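You operate a simulated robot arm through the tools that you are given. There is no shell and no other tool. Be economical: measure what you need, move in short steps, check, and stop when the job is done.

You are at the controls of a simulated robot arm. One attempt, no reset.

TASK
Put one of the adaptors from the top of the covered table on top of the green paint block.

The check looks at the end state, three seconds after you hand in, the way a careful person would. Anything else that was tipped, shoved, dropped, spilled or broken makes it a failure.

THE ROBOT
A 6-joint arm with a two-finger parallel gripper, fixed in place. Base frame: the origin is at the foot of the arm, x ahead of it, y to its left, z up; the work surface is at about z = 0. Units: mm, rad, N and s.
With the tool pointing down near the work surface it reaches from about 140 to 580 mm from the base axis. Its first joint turns from -1.152 to 1.152 rad. Payload 2.1 kg.
The tool frame sits at the grasp point between the pads (the TCP): z along the fingers, y along the line on which they close. The tips reach 30 mm beyond it. Largest opening 94 mm; finger width 28, thickness 10; the body of the gripper, 50 by 96 mm, starts 55 mm behind the TCP.
Orientation is told as [roll, pitch, yaw] about the base's x, y, z axes, in that order, counted from this pose: with the fingers straight down and closing along the base's y, the tool's x points along the base's -x, its y along +y and its z along -z.

THE INTERFACE
- The arm moves only by the tool drive_tool. Its argument "steps" is text: rows parted by semicolons, each of 7 numbers parted by spaces: the finger opening in mm, from 0 to 94, then the shift along the tool's x, y, z in mm, then the turn, a rotation vector about the tool's x, y, z in rad. In form: fingers x y z rx ry rz; .... A call has 1 to 20 rows; each row shifts and turns the commanded pose from where the row before left it, along the tool's axes as they then stand. Rows are played at 5 a second. More than 50 mm and 0.15 rad between two rows, or a gripper value outside its range, and nothing of the call is played. Where a pose cannot be reached the arm comes as near as it can. A force on the tool above 40 N (or 10 N above the force at the start of the call, whichever is more), or a blocked arm, ends the call early, and 0.2 s more pass. Each finger travels about 72 mm/s and halts on what it meets, pressing with about 34 N; the grip force reading is that of the motor and also rises with nothing between the fingers. The clock runs only during rows and for 0.2 s after the last one: add rows that do not move to give the fingers time. It gives the time, the measured TCP pose, the force on the tool (base axes), the opening and the grip force at its end, in the units of the frame above (readings bear some noise), and new pictures: "pictures" is both (left out), scene, wrist or none.
- Cameras (640 x 400 px; columns grow to the right, rows downward): "scene" is fixed at [43.4, -363.1, 489.1]; the picture's right is [0.89, -0.47, 0.00], its down [-0.25, -0.47, -0.84] and it looks along [0.39, 0.75, -0.54] (base axes); focal length 342 px, centre (320, 200). "wrist" rides on the gripper at [-37, 0, -58] in the tool frame; the picture's right is [0.00, -1.00, 0.00], its down [0.97, 0.00, -0.24] and it looks along [0.24, 0.00, 0.97] (tool axes); focal length 218 px, centre (320, 200).
- locate(camera, pixels): there is no depth. For up to 12 entries [column, row, z] of the newest picture of that camera ("zoom" is the newest enlarged one), the place [x, y] in the base frame at which the ray of that pixel passes the height z, good to about 2 mm. The clock stands still meanwhile.
- close_up(camera, box): a new picture of the part [left, top, right, bottom] of that camera's present view, enlarged. The clock stands still meanwhile.
- finish_job(): hands the job in; it is judged then, once.

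Work in short steps. Measure before you move; look again where a grasp or a placing could have gone wrong, and mend it. You have 60 turns and 120 pictures in all, those below and enlarged ones among them. Open the gripper and draw the arm clear of the work before you hand the job in, unless the task says otherwise; then end with one line.

The tools are called as name(argument=value, ...) on one line, values as JSON. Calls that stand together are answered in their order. drive_tool: Moves the arm, as the interface text tells. Its arguments: {"type":"object","properties":{"steps":{"type":"string"},"pictures":{"type":"string","enum":["both","scene","wrist","none"]}},"required":["steps"]} The other tools are called the same way: locate (camera, pixels) gives the place at which the rays of pixels pass given heights; close_up (camera, box) takes an enlarged picture of a part of a camera's view; finish_job () hands the job in.

At the start:

```text
clock: 0.0
tool_pos: [330.8, 201.3, 245.1]
tool_rot: [-0.001, 0.0, -0.002]
force: [-0.3, 0.9, 0.3]
opening: 93.8
finger_force: 0.0
```

scene: 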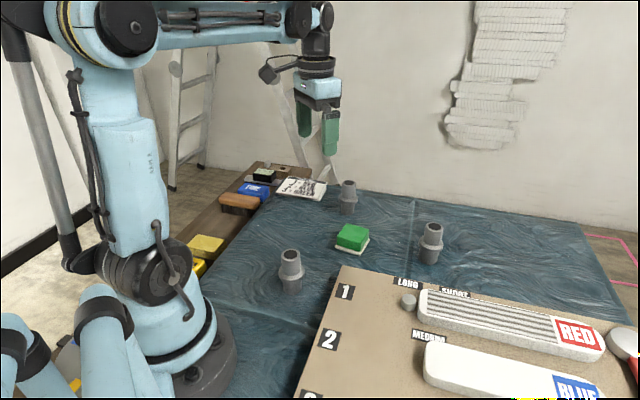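
wrist: 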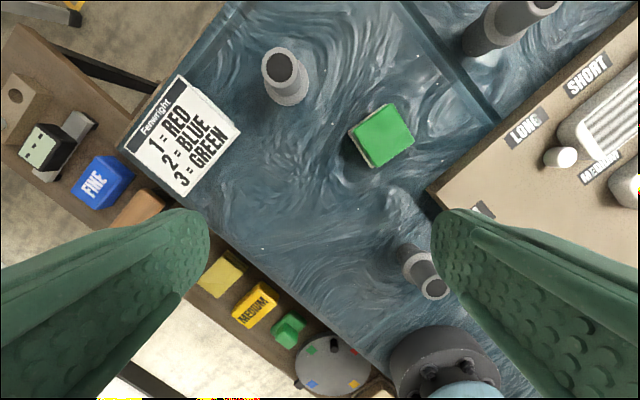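

The scene shows three grey adaptors at (348,197), (431,243) and (290,270), and a green block at (352,237). I'll enlarge these to measure them.

close_up(camera="scene", box=[260, 170, 460, 295])

close_up(camera="wrist", box=[240, 0, 480, 150])

close_up(camera="wrist", box=[180, 230, 500, 400])

locate(camera="scene", pixels=[[348, 212, 0], [348, 183, 60], [430, 262, 0], [433, 226, 60], [291, 291, 0], [290, 253, 60], [352, 250, 0], [353, 232, 25], [338, 240, 25], [369, 237, 25], [362, 247, 25]])

locate(camera="wrist", pixels=[[280, 67, 60], [287, 88, 0], [383, 135, 25], [350, 130, 25], [387, 104, 25], [414, 138, 25], [374, 167, 25], [434, 289, 60], [412, 255, 0]])

```text
3.20 times, centred on (360, 232) of scene
```

zoom: 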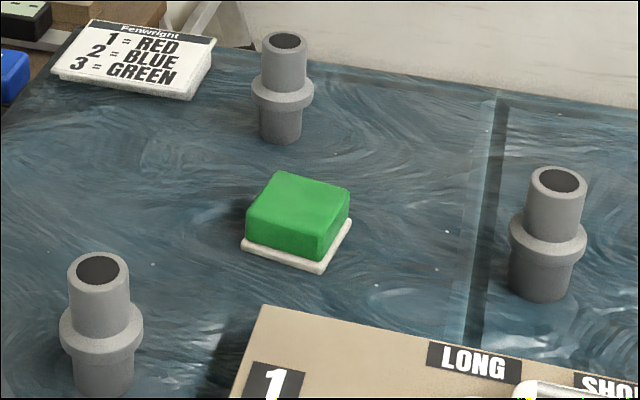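

```text
2.67 times, centred on (360, 75) of wrist
```

zoom: 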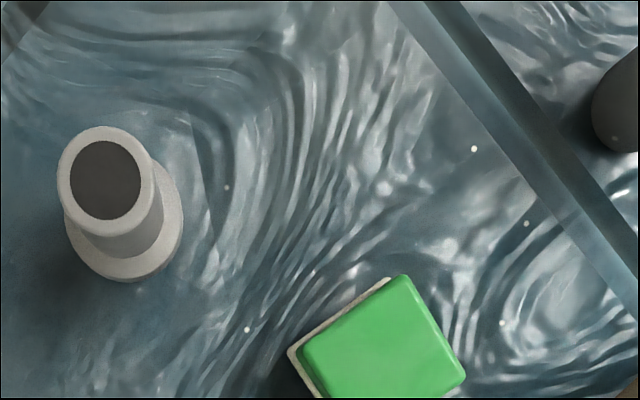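

```text
2.00 times, centred on (340, 315) of wrist
```

zoom: 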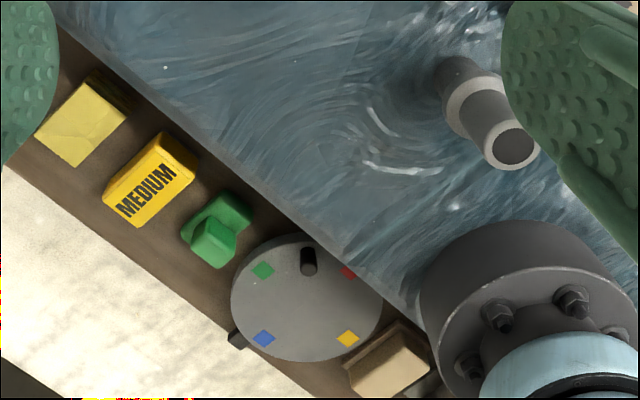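

```text
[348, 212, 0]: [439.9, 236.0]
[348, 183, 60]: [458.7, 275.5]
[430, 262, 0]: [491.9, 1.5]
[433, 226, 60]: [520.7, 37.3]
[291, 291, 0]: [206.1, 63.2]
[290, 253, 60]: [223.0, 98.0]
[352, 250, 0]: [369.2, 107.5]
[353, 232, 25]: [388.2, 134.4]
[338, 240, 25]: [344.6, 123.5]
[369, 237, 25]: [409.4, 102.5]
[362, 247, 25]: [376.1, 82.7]
```

```text
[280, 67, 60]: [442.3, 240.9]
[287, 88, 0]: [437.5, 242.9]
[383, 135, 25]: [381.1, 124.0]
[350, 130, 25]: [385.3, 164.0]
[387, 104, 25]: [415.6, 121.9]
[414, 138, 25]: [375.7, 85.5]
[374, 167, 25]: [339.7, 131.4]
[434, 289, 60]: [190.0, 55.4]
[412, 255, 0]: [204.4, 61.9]
```

Combining the rays, adaptor 1 stands at about (438,241) and is about 83 mm tall. It has open space around it, so I'll use that one. I'm moving above it at z≈200 to measure it again.

drive_tool(steps="94 -27 10 12 0 0 0;94 -27 10 11 0 0 0;94 -27 10 11 0 0 0;94 -26 10 11 0 0 0;94 0 0 0 0 0 0;94 0 0 0 0 0 0")

```text
clock: 1.4
tool_pos: [435.7, 241.4, 199.8]
tool_rot: [0.001, -0.001, 0.001]
force: [-0.1, -0.1, 0.1]
opening: 94.2
finger_force: 0.2
```

scene: 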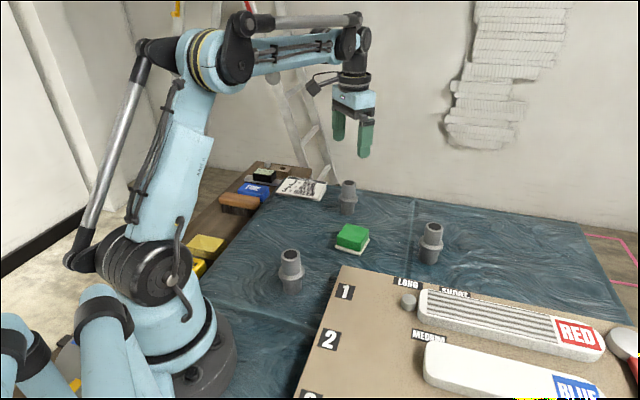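
wrist: 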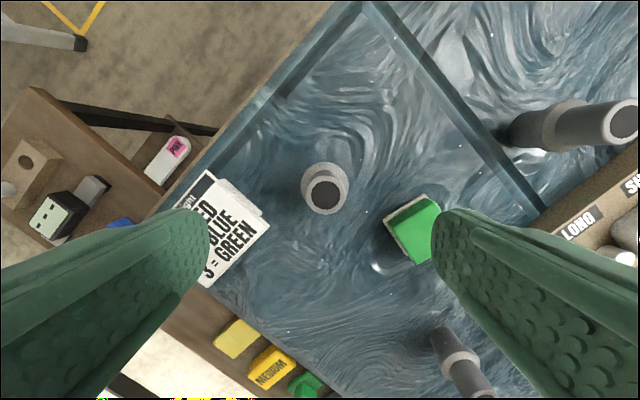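

The adaptor's top is now at about (326,195) in the wrist view. I'll enlarge it and locate its top centre, its edges and the nearby sign corner.

close_up(camera="wrist", box=[200, 130, 440, 280])

locate(camera="wrist", pixels=[[326, 195, 83], [306, 195, 83], [346, 195, 83], [326, 176, 83], [326, 214, 83], [301, 186, 45], [350, 186, 45], [325, 162, 45], [270, 222, 10], [268, 210, 10]])

close_up(camera="scene", box=[308, 170, 388, 220])

```text
2.67 times, centred on (320, 205) of wrist
```

zoom: 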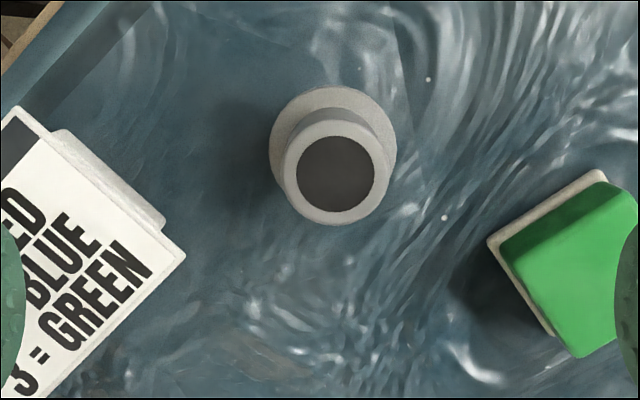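

```text
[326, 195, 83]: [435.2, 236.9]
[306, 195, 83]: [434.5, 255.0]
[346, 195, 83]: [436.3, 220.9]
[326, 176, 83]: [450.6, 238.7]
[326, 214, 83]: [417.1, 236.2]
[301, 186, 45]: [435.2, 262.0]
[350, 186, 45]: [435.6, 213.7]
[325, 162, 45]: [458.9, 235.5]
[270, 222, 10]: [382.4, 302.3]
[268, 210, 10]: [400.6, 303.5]
```

```text
8.00 times, centred on (348, 195) of scene
```

zoom: 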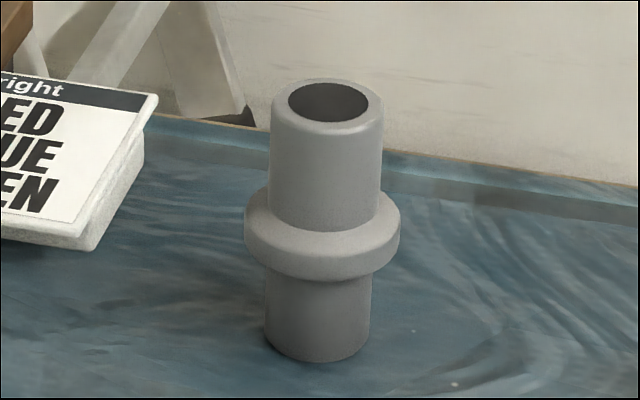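

The neck is about 34 mm across, centred at (435,238). Its collar spans z≈32–47 and its top is at about 83. I'll lower the TCP to z≈83, which puts the tips just above the collar.

drive_tool(steps="80 1 -3.4 30 0 0 0;80 0 0 30 0 0 0;80 0 0 30 0 0 0;80 0 0 26 0 0 0;80 0 0 0 0 0 0;80 0 0 0 0 0 0")

close_up(camera="scene", box=[288, 120, 416, 220])

```text
clock: 2.8
tool_pos: [437.6, 237.5, 83.4]
tool_rot: [0.0, -0.001, 0.0]
force: [0.0, -0.3, 0.6]
opening: 79.8
finger_force: 0.0
```

scene: 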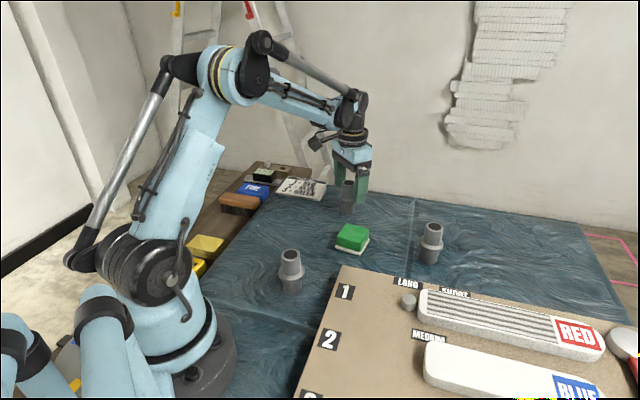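
wrist: 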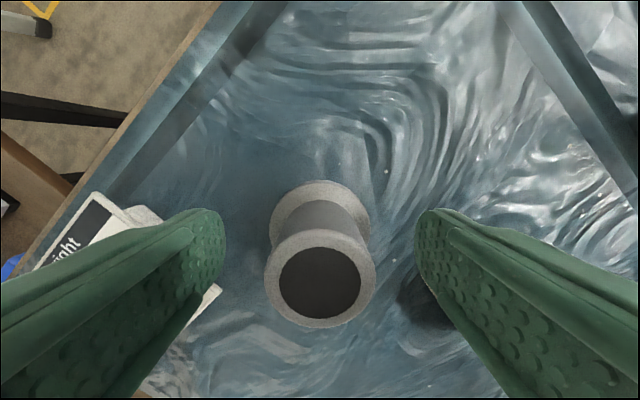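

```text
4.00 times, centred on (352, 170) of scene
```

zoom: 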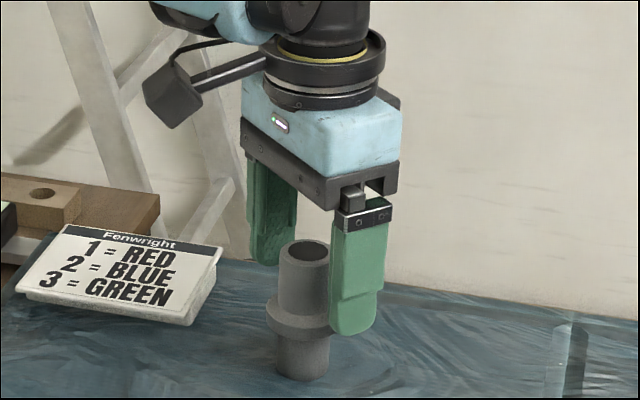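

The adaptor sits between the fingers and its top centre is at (320,281) in the wrist view. I'll check x alignment before closing.

locate(camera="wrist", pixels=[[320, 279, 83], [320, 230, 83], [320, 328, 83], [266, 275, 83], [376, 275, 83]])

```text
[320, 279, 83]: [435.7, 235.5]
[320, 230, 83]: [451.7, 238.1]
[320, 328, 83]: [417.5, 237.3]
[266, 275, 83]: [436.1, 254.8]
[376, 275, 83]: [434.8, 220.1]
```

The centre is (435,237), so I'll shift 2 mm toward the base and close the fingers.

drive_tool(steps="80 2 0 0 0 0 0;60 0 0 0 0 0 0;40 0 0 0 0 0 0;25 0 0 0 0 0 0;25 0 0 0 0 0 0;25 0 0 0 0 0 0")

```text
clock: 4.2
tool_pos: [434.5, 236.3, 83.7]
tool_rot: [0.001, -0.001, 0.0]
force: [-0.6, 0.1, -0.2]
opening: 32.2
finger_force: 33.8
```

scene: 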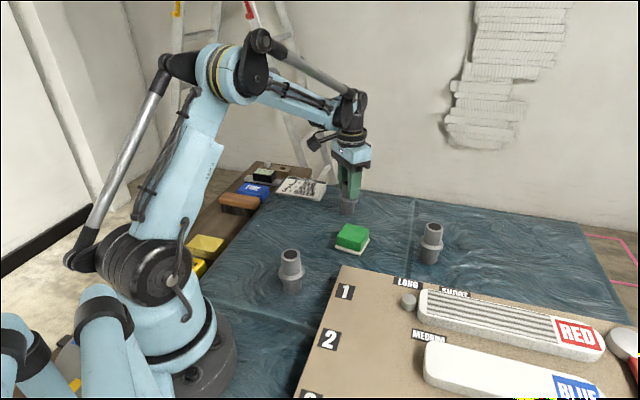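
wrist: 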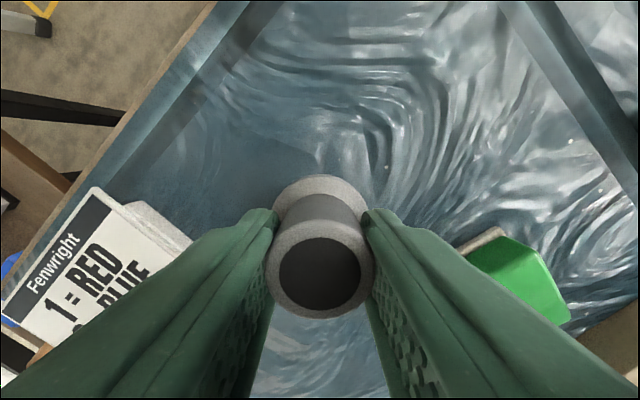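

The fingers hold at 32 mm with 34 N. I'll lift straight up by 90 mm.

drive_tool(steps="25 0 0 -5 0 0 0;25 0 0 -15 0 0 0;25 0 0 -25 0 0 0;25 0 0 -25 0 0 0;25 0 0 -20 0 0 0;25 0 0 0 0 0 0;25 0 0 0 0 0 0")

close_up(camera="scene", box=[288, 130, 448, 260])

```text
clock: 5.8
tool_pos: [432.2, 236.3, 175.4]
tool_rot: [0.001, -0.002, 0.0]
force: [-0.1, 0.2, -0.3]
opening: 25.3
finger_force: 0.0
```

scene: 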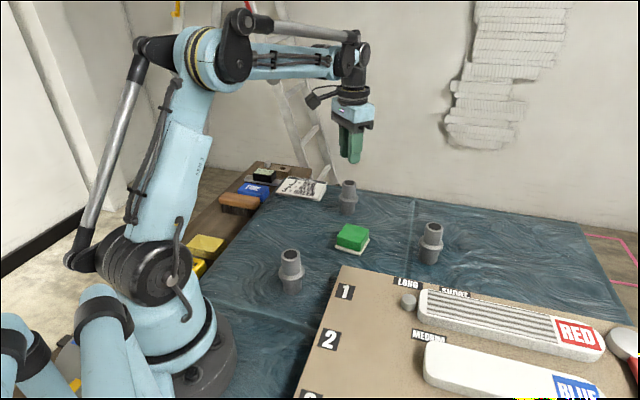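
wrist: 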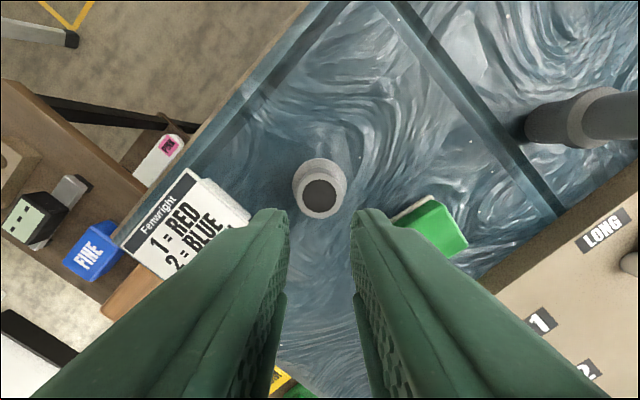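

```text
3.08 times, centred on (368, 195) of scene
```

zoom: 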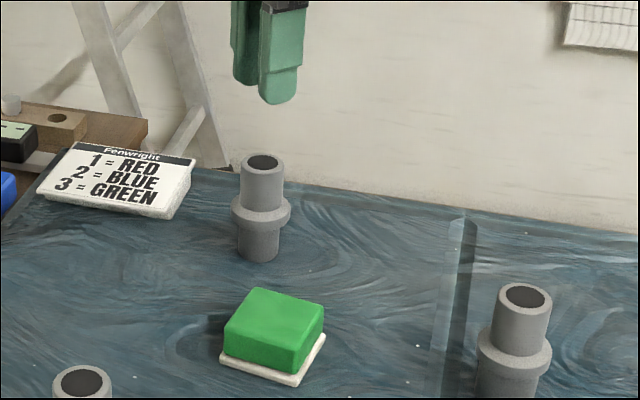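

The adaptor slipped out of the tips and is still standing, so the neck grip was too shallow. I'll grip the collar at TCP height instead (body at z 95, still clear of the 83 mm top). First I'll re-measure it at (320,196).

close_up(camera="wrist", box=[270, 140, 366, 240])

locate(camera="wrist", pixels=[[320, 197, 83], [299, 197, 83], [341, 197, 83], [320, 177, 83], [320, 218, 83], [292, 186, 42], [348, 186, 42]])

```text
4.00 times, centred on (318, 190) of wrist
```

zoom: 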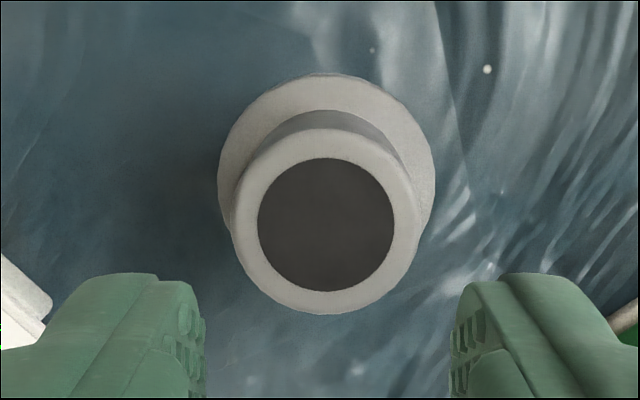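

```text
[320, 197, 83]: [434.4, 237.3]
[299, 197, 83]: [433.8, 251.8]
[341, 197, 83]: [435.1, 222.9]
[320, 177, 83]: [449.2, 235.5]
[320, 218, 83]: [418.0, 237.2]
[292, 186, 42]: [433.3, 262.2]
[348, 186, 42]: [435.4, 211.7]
```

Still centred at (435,237). I'll open, go down to z≈42 around the collar, and check before closing.

drive_tool(steps="60 0 0 0 0 0 0;84 0 0.7 0 0 0 0;84 0 0 30 0 0 0;84 0 0 30 0 0 0;84 0 0 30 0 0 0;84 0 0 25 0 0 0;84 0 0 18 0 0 0;84 0 0 0 0 0 0;84 0 0 0 0 0 0")

close_up(camera="scene", box=[288, 120, 416, 220])

```text
clock: 7.8
tool_pos: [433.8, 239.2, 41.1]
tool_rot: [-0.001, -0.003, 0.001]
force: [-0.3, -0.5, 0.1]
opening: 84.2
finger_force: 0.0
```

scene: 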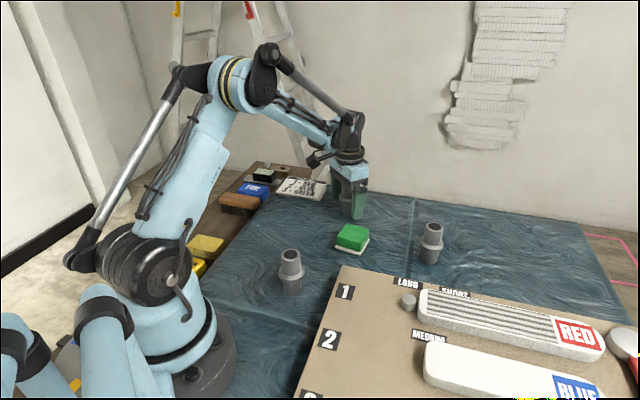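
wrist: 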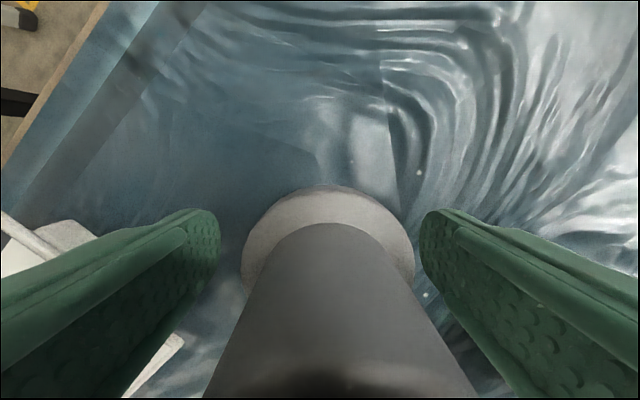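

```text
4.00 times, centred on (352, 170) of scene
```

zoom: 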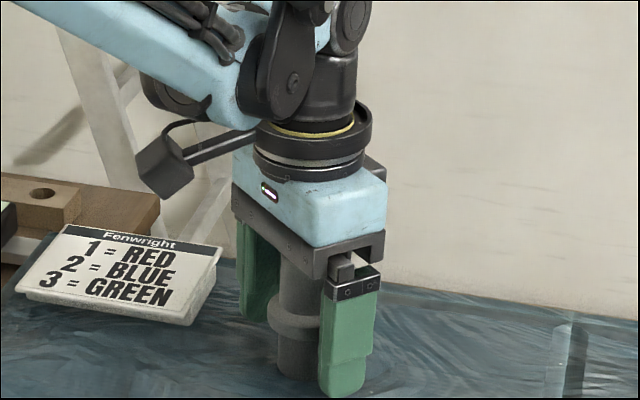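

The collar's centre is at column ~329 against a finger midpoint of ~320, so I'll shift 2 mm to −y, then close.

drive_tool(steps="84 -1 -2 0 0 0 0;66 0 0 0 0 0 0;54 0 0 0 0 0 0;40 0 0 0 0 0 0;25 0 0 0 0 0 0;25 0 0 0 0 0 0;25 0 0 0 0 0 0")

close_up(camera="scene", box=[288, 120, 416, 220])

```text
clock: 9.4
tool_pos: [434.5, 236.6, 41.4]
tool_rot: [0.001, -0.001, 0.0]
force: [0.1, 0.4, -1.1]
opening: 46.4
finger_force: 34.3
```

scene: 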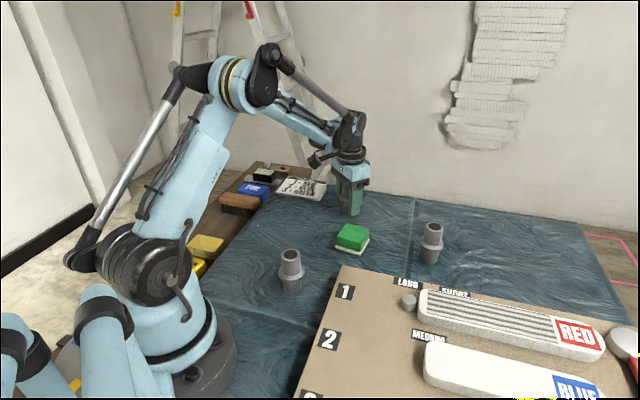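
wrist: 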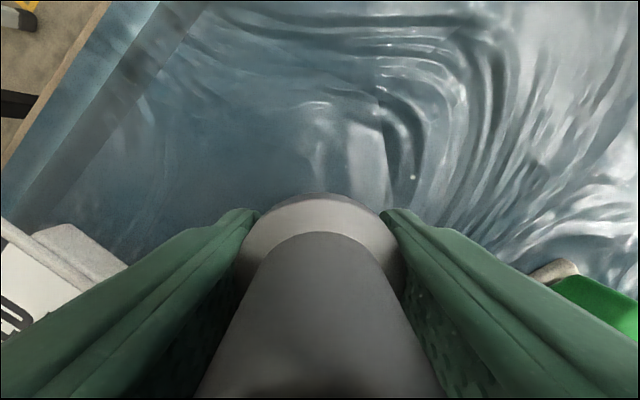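

```text
4.00 times, centred on (352, 170) of scene
```

zoom: 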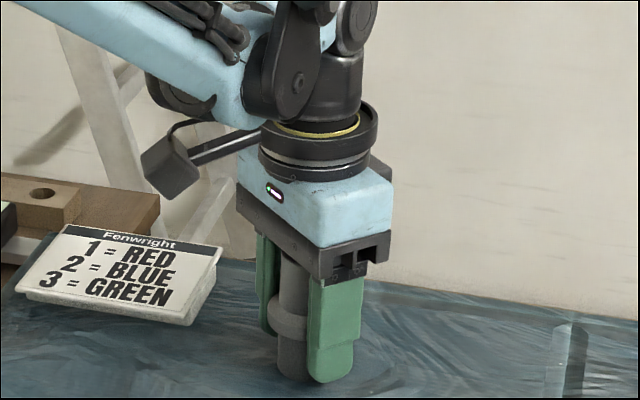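

The collar is gripped at 46.4 mm. I'll lift a few millimetres slowly and check for slip.

drive_tool(steps="25 0 0 -2 0 0 0;25 0 0 -3 0 0 0;25 0 0 -4 0 0 0;25 0 0 -4 0 0 0;25 0 0 0 0 0 0")

close_up(camera="scene", box=[288, 120, 416, 220])

```text
clock: 10.6
tool_pos: [435.5, 236.6, 55.0]
tool_rot: [0.001, -0.001, 0.001]
force: [0.1, -0.5, -0.7]
opening: 46.3
finger_force: 34.0
```

scene: 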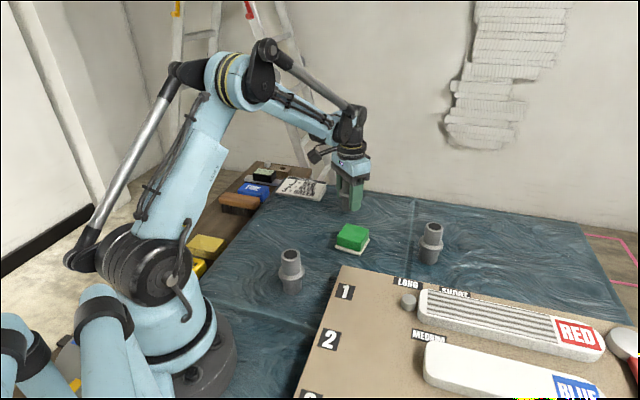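
wrist: 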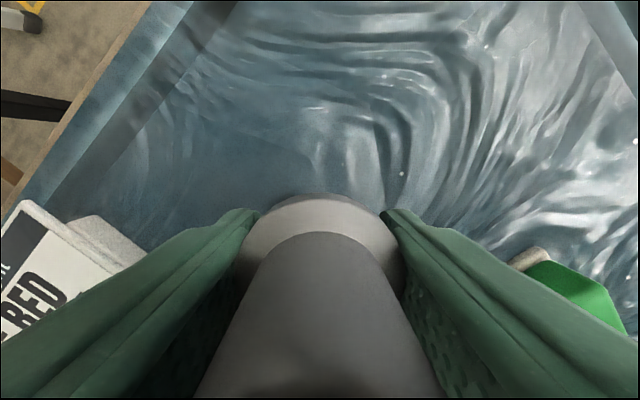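

```text
4.00 times, centred on (352, 170) of scene
```

zoom: 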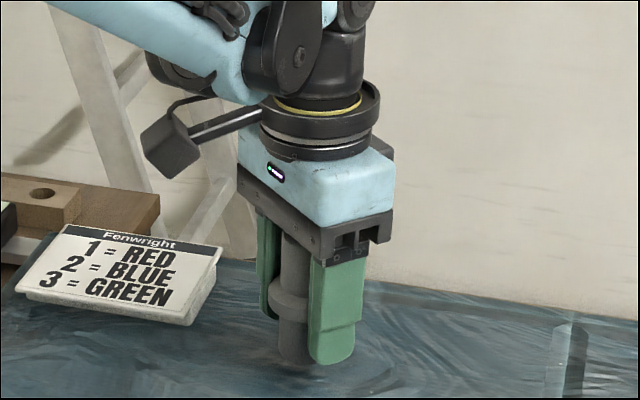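

The adaptor is unchanged in the wrist view and rises with the tool. I'll keep lifting to z≈140.

drive_tool(steps="25 0 0 -8 0 0 0;25 0 0 -12 0 0 0;25 0 0 -15 0 0 0;25 0 0 -15 0 0 0;25 0 0 -15 0 0 0;25 0 0 -12 0 0 0;25 0 0 -8 0 0 0;25 0 0 0 0 0 0")

close_up(camera="scene", box=[288, 100, 448, 260])

close_up(camera="scene", box=[320, 215, 384, 265])

```text
clock: 12.4
tool_pos: [434.5, 238.0, 138.9]
tool_rot: [0.0, -0.003, 0.001]
force: [-0.7, -0.4, -1.6]
opening: 46.4
finger_force: 33.9
```

scene: 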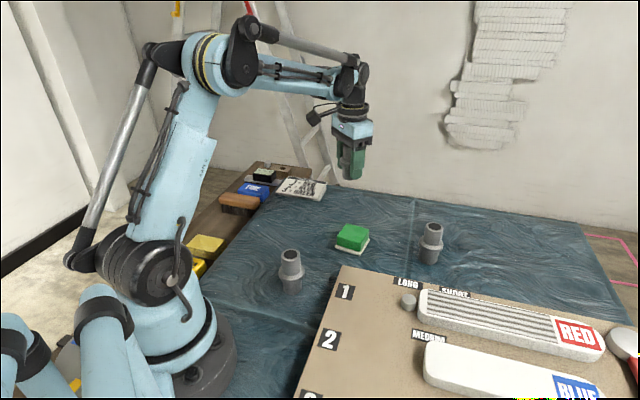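
wrist: 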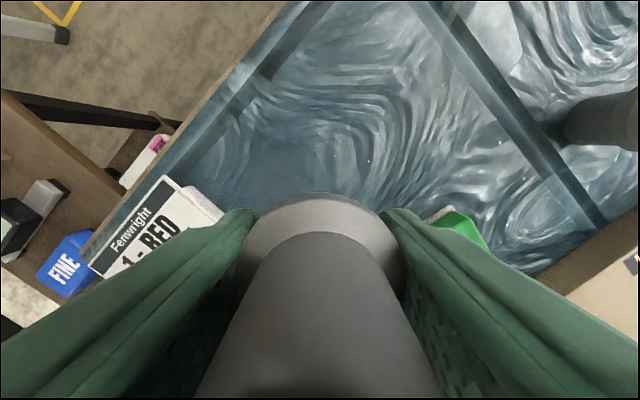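

```text
2.50 times, centred on (368, 180) of scene
```

zoom: 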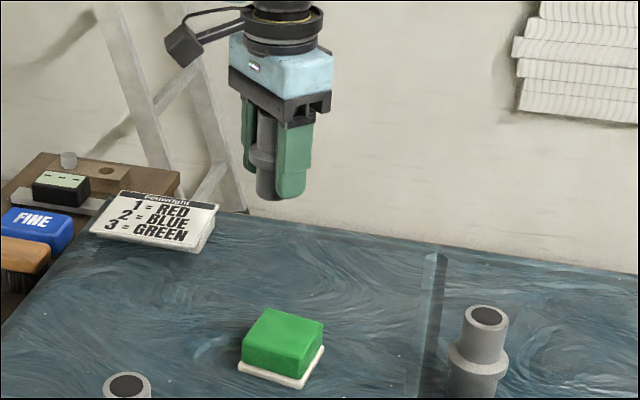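

```text
8.00 times, centred on (352, 240) of scene
```

zoom: 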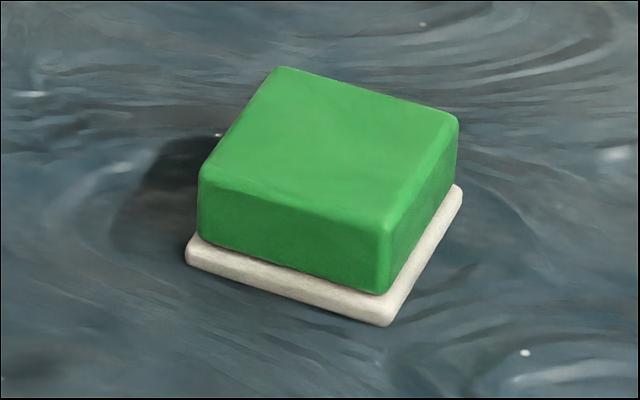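

The grip holds. Now I'll measure the block from the zoom: tile corners at z=0 and 6, green top corners at several candidate heights.

locate(camera="zoom", pixels=[[382, 326, 0], [187, 264, 0], [463, 190, 6], [383, 293, 6], [198, 236, 6], [386, 230, 32], [202, 172, 32], [458, 120, 32], [280, 67, 32], [386, 230, 38], [328, 147, 32], [328, 147, 38]])

locate(camera="zoom", pixels=[[386, 230, 25], [386, 230, 29], [202, 172, 25], [458, 120, 25], [280, 67, 25], [382, 313, 6], [187, 250, 6]])

```text
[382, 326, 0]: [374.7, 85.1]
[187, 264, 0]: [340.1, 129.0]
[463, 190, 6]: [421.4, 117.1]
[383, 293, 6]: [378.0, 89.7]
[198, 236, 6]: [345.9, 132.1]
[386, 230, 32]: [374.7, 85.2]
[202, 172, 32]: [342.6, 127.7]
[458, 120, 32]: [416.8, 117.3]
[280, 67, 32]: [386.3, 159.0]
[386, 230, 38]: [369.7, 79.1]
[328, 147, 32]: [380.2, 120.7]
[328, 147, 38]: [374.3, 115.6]
```

```text
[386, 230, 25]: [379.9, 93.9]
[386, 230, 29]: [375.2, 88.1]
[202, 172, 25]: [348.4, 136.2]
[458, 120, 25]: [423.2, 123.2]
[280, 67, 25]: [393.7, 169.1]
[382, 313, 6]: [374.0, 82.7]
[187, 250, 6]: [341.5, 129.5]
```

The block's top is at z≈29, centred at about (381,124.5) and about 52 mm square. Moving the adaptor over it at the present height.

drive_tool(steps="25 5 -10 0 0 0 0;25 8.5 -18 0 0 0 0;25 9 -19 0 0 0 0;25 9 -19 0 0 0 0;25 9 -19 0 0 0 0;25 8 -18 0 0 0 0;25 5 -10.5 0 0 0 0;25 0 0 0 0 0 0;25 0 0 0 0 0 0")

close_up(camera="scene", box=[288, 130, 416, 260])

```text
clock: 14.4
tool_pos: [380.5, 122.5, 138.4]
tool_rot: [0.0, -0.001, 0.0]
force: [-0.3, 0.9, -1.3]
opening: 46.6
finger_force: 33.3
```

scene: 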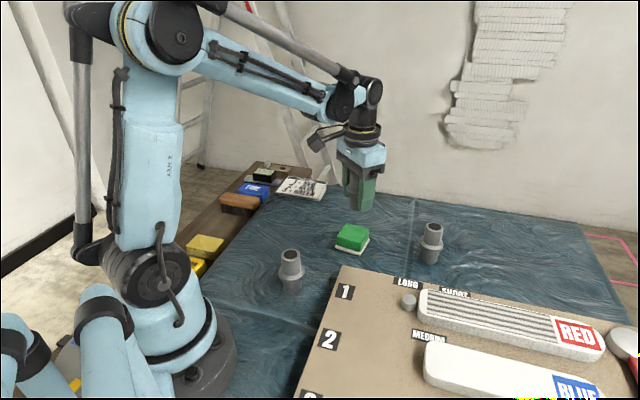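
wrist: 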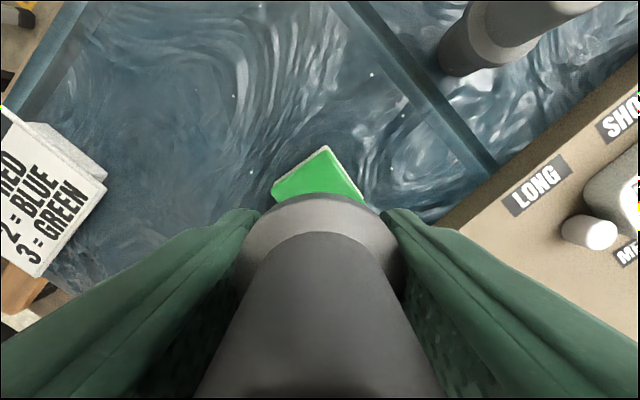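

```text
3.08 times, centred on (352, 195) of scene
```

zoom: 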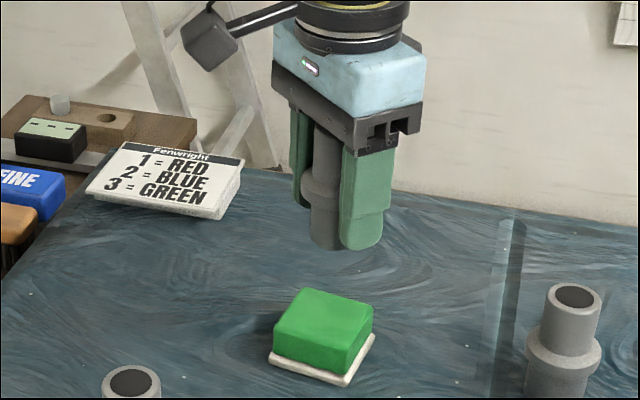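

Checking the block's position again with the wrist view's visible corners at (325,147), (272,185) and (363,197).

locate(camera="wrist", pixels=[[326, 150, 28], [273, 190, 28], [363, 198, 28], [326, 146, 0], [272, 184, 3]])

drive_tool(steps="25 0 1 10 0 0 0;25 0 1 15 0 0 0;25 0 0 15 0 0 0;25 0 0 10 0 0 0;25 0 0 6 0 0 0;25 0 0 0 0 0 0;25 0 0 0 0 0 0")

close_up(camera="scene", box=[304, 170, 400, 260])

```text
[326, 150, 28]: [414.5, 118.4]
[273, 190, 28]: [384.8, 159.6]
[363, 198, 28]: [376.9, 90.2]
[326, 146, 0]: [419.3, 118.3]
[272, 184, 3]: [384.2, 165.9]
```

```text
clock: 16.0
tool_pos: [380.0, 124.3, 85.0]
tool_rot: [0.0, -0.001, 0.0]
force: [0.4, 0.3, -0.5]
opening: 46.4
finger_force: 34.1
```

scene: 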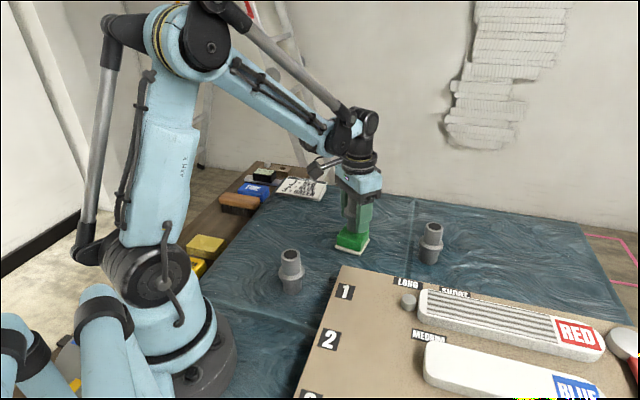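
wrist: 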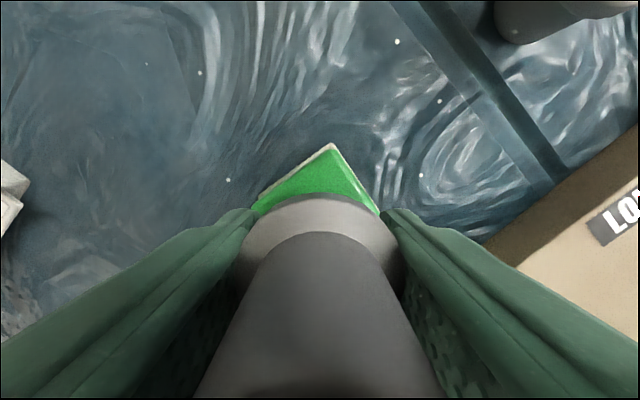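

```text
4.44 times, centred on (352, 215) of scene
```

zoom: 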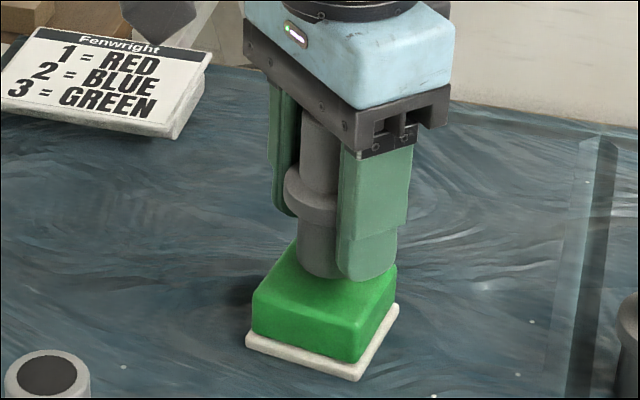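

The wrist view puts the block's centre at (381,125), and the TCP is at (380,124). I'll lower slowly toward contact, expected at TCP z≈70.

drive_tool(steps="25 -0.7 0.5 5 0 0 0;25 0 0 4 0 0 0;25 0 0 2 0 0 0;25 0 0 1 0 0 0;25 0 0 0 0 0 0;25 0 0 0 0 0 0")

close_up(camera="scene", box=[320, 200, 384, 260])

```text
clock: 17.4
tool_pos: [381.6, 124.5, 73.7]
tool_rot: [-0.001, 0.0, 0.0]
force: [-3.4, 0.8, 33.4]
opening: 46.5
finger_force: 34.6
```

scene: 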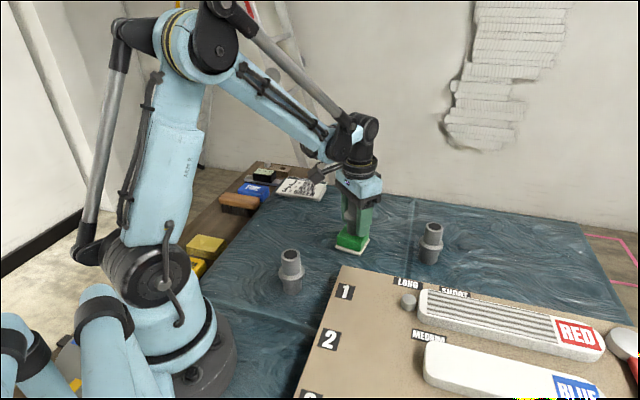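
wrist: 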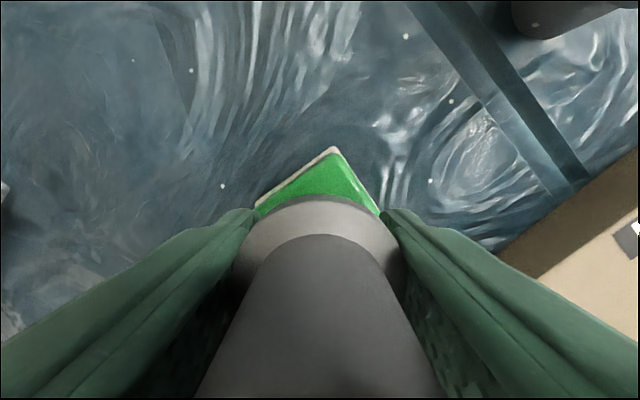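

```text
6.67 times, centred on (352, 230) of scene
```

zoom: 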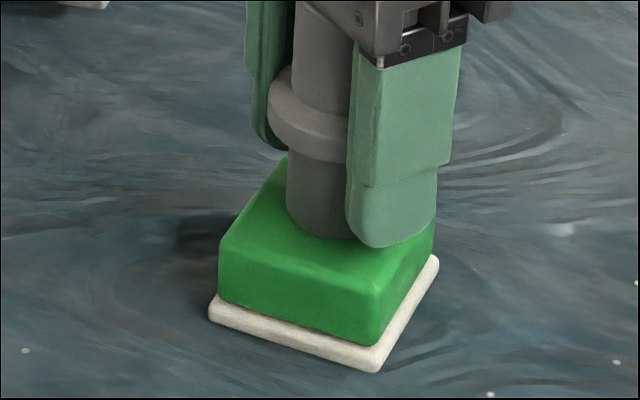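

Contact is made: 33 N upward at z 73.7. I'll ease up a little to relieve the load before releasing.

drive_tool(steps="25 0 0 -0.5 0 0 0;25 0 0 0 0 0 0", pictures="none")

```text
clock: 18.0
tool_pos: [381.9, 125.8, 73.6]
tool_rot: [0.0, -0.004, 0.001]
force: [-1.2, 1.6, 23.0]
opening: 46.5
finger_force: 33.9
```

drive_tool(steps="25 0 0 -0.5 0 0 0;25 0 0 -0.4 0 0 0;25 0 0 0 0 0 0", pictures="none")

```text
clock: 18.8
tool_pos: [382.1, 125.1, 74.0]
tool_rot: [-0.004, -0.002, 0.0]
force: [1.1, -1.1, 4.5]
opening: 46.5
finger_force: 34.2
```

The load is down to about 4.5 N. Now I'll open slowly and evenly.

drive_tool(steps="45 0 0 0 0 0 0;48 0 0 0 0 0 0;52 0 0 0 0 0 0;60 0 0 0 0 0 0;72 0 0 0 0 0 0;84 0 0 0 0 0 0;84 0 0 0 0 0 0")

close_up(camera="scene", box=[304, 170, 400, 260])

```text
clock: 20.4
tool_pos: [381.7, 124.9, 74.1]
tool_rot: [-0.001, -0.002, 0.001]
force: [0.2, -0.2, -0.1]
opening: 83.8
finger_force: 0.0
```

scene: 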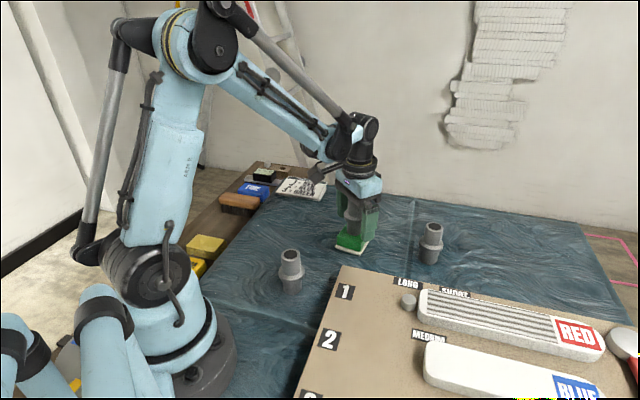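
wrist: 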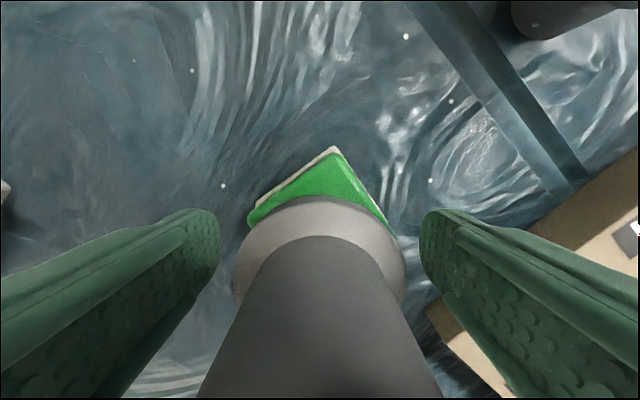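

```text
4.44 times, centred on (352, 215) of scene
```

zoom: 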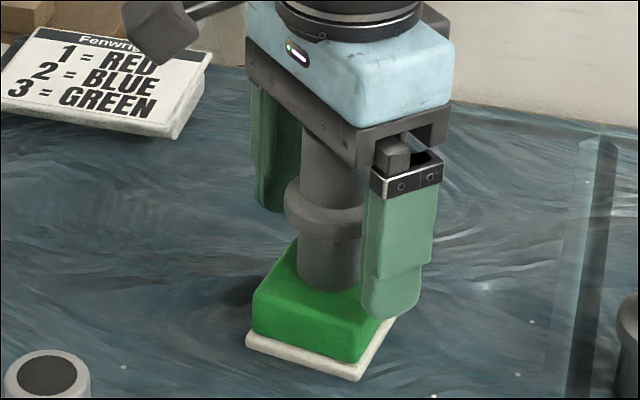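

The adaptor stands freely on the block. I'll withdraw straight up well clear.

drive_tool(steps="84 0 0 -10 0 0 0;84 0 0 -20 0 0 0;84 0 0 -30 0 0 0;84 0 0 -30 0 0 0;84 0 0 -30 0 0 0;84 0 0 -30 0 0 0;84 0 0 -20 0 0 0;84 0 0 0 0 0 0;84 0 0 0 0 0 0")

close_up(camera="scene", box=[260, 150, 460, 295])

```text
clock: 22.4
tool_pos: [380.5, 124.5, 241.9]
tool_rot: [-0.001, 0.001, 0.001]
force: [0.8, -0.5, -0.2]
opening: 83.9
finger_force: 0.1
```

scene: 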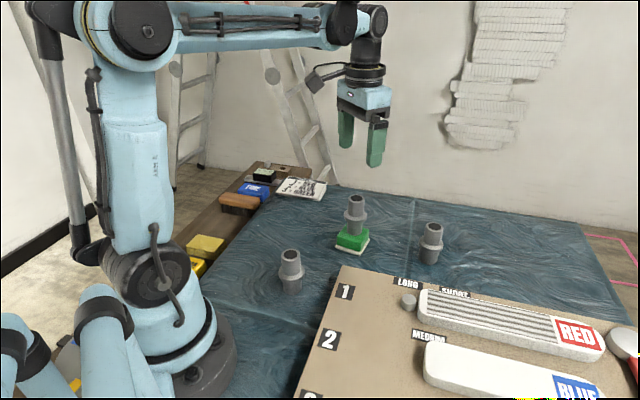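
wrist: 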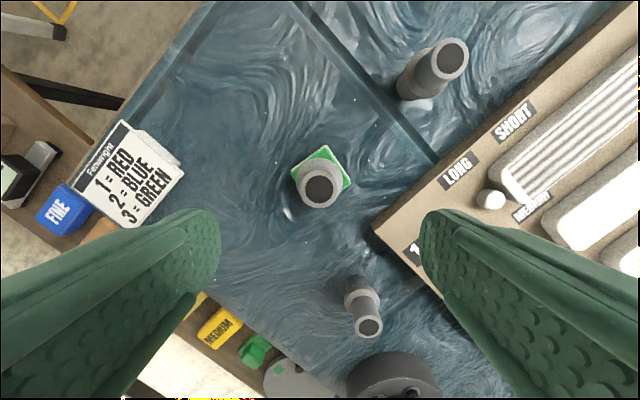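

```text
2.76 times, centred on (360, 222) of scene
```

zoom: 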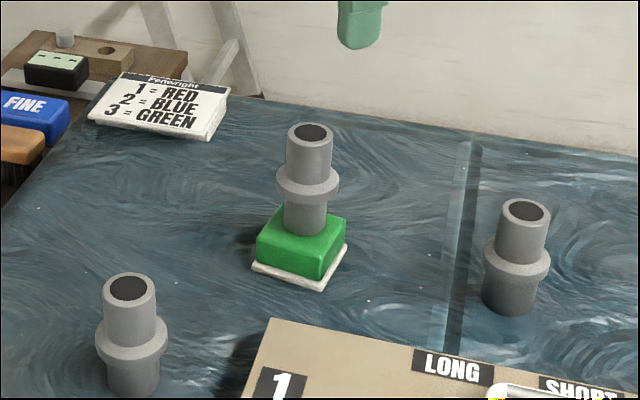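

The adaptor stands upright and centred on the green block, nothing else has moved, and the arm is clear. Handing in.

finish_job()

```text
The job is handed in.
```

I put one adaptor upright on top of the green paint block and handed the job in; my first grip slipped, but the adaptor stayed standing, nothing else was disturbed, and the arm is open and clear.
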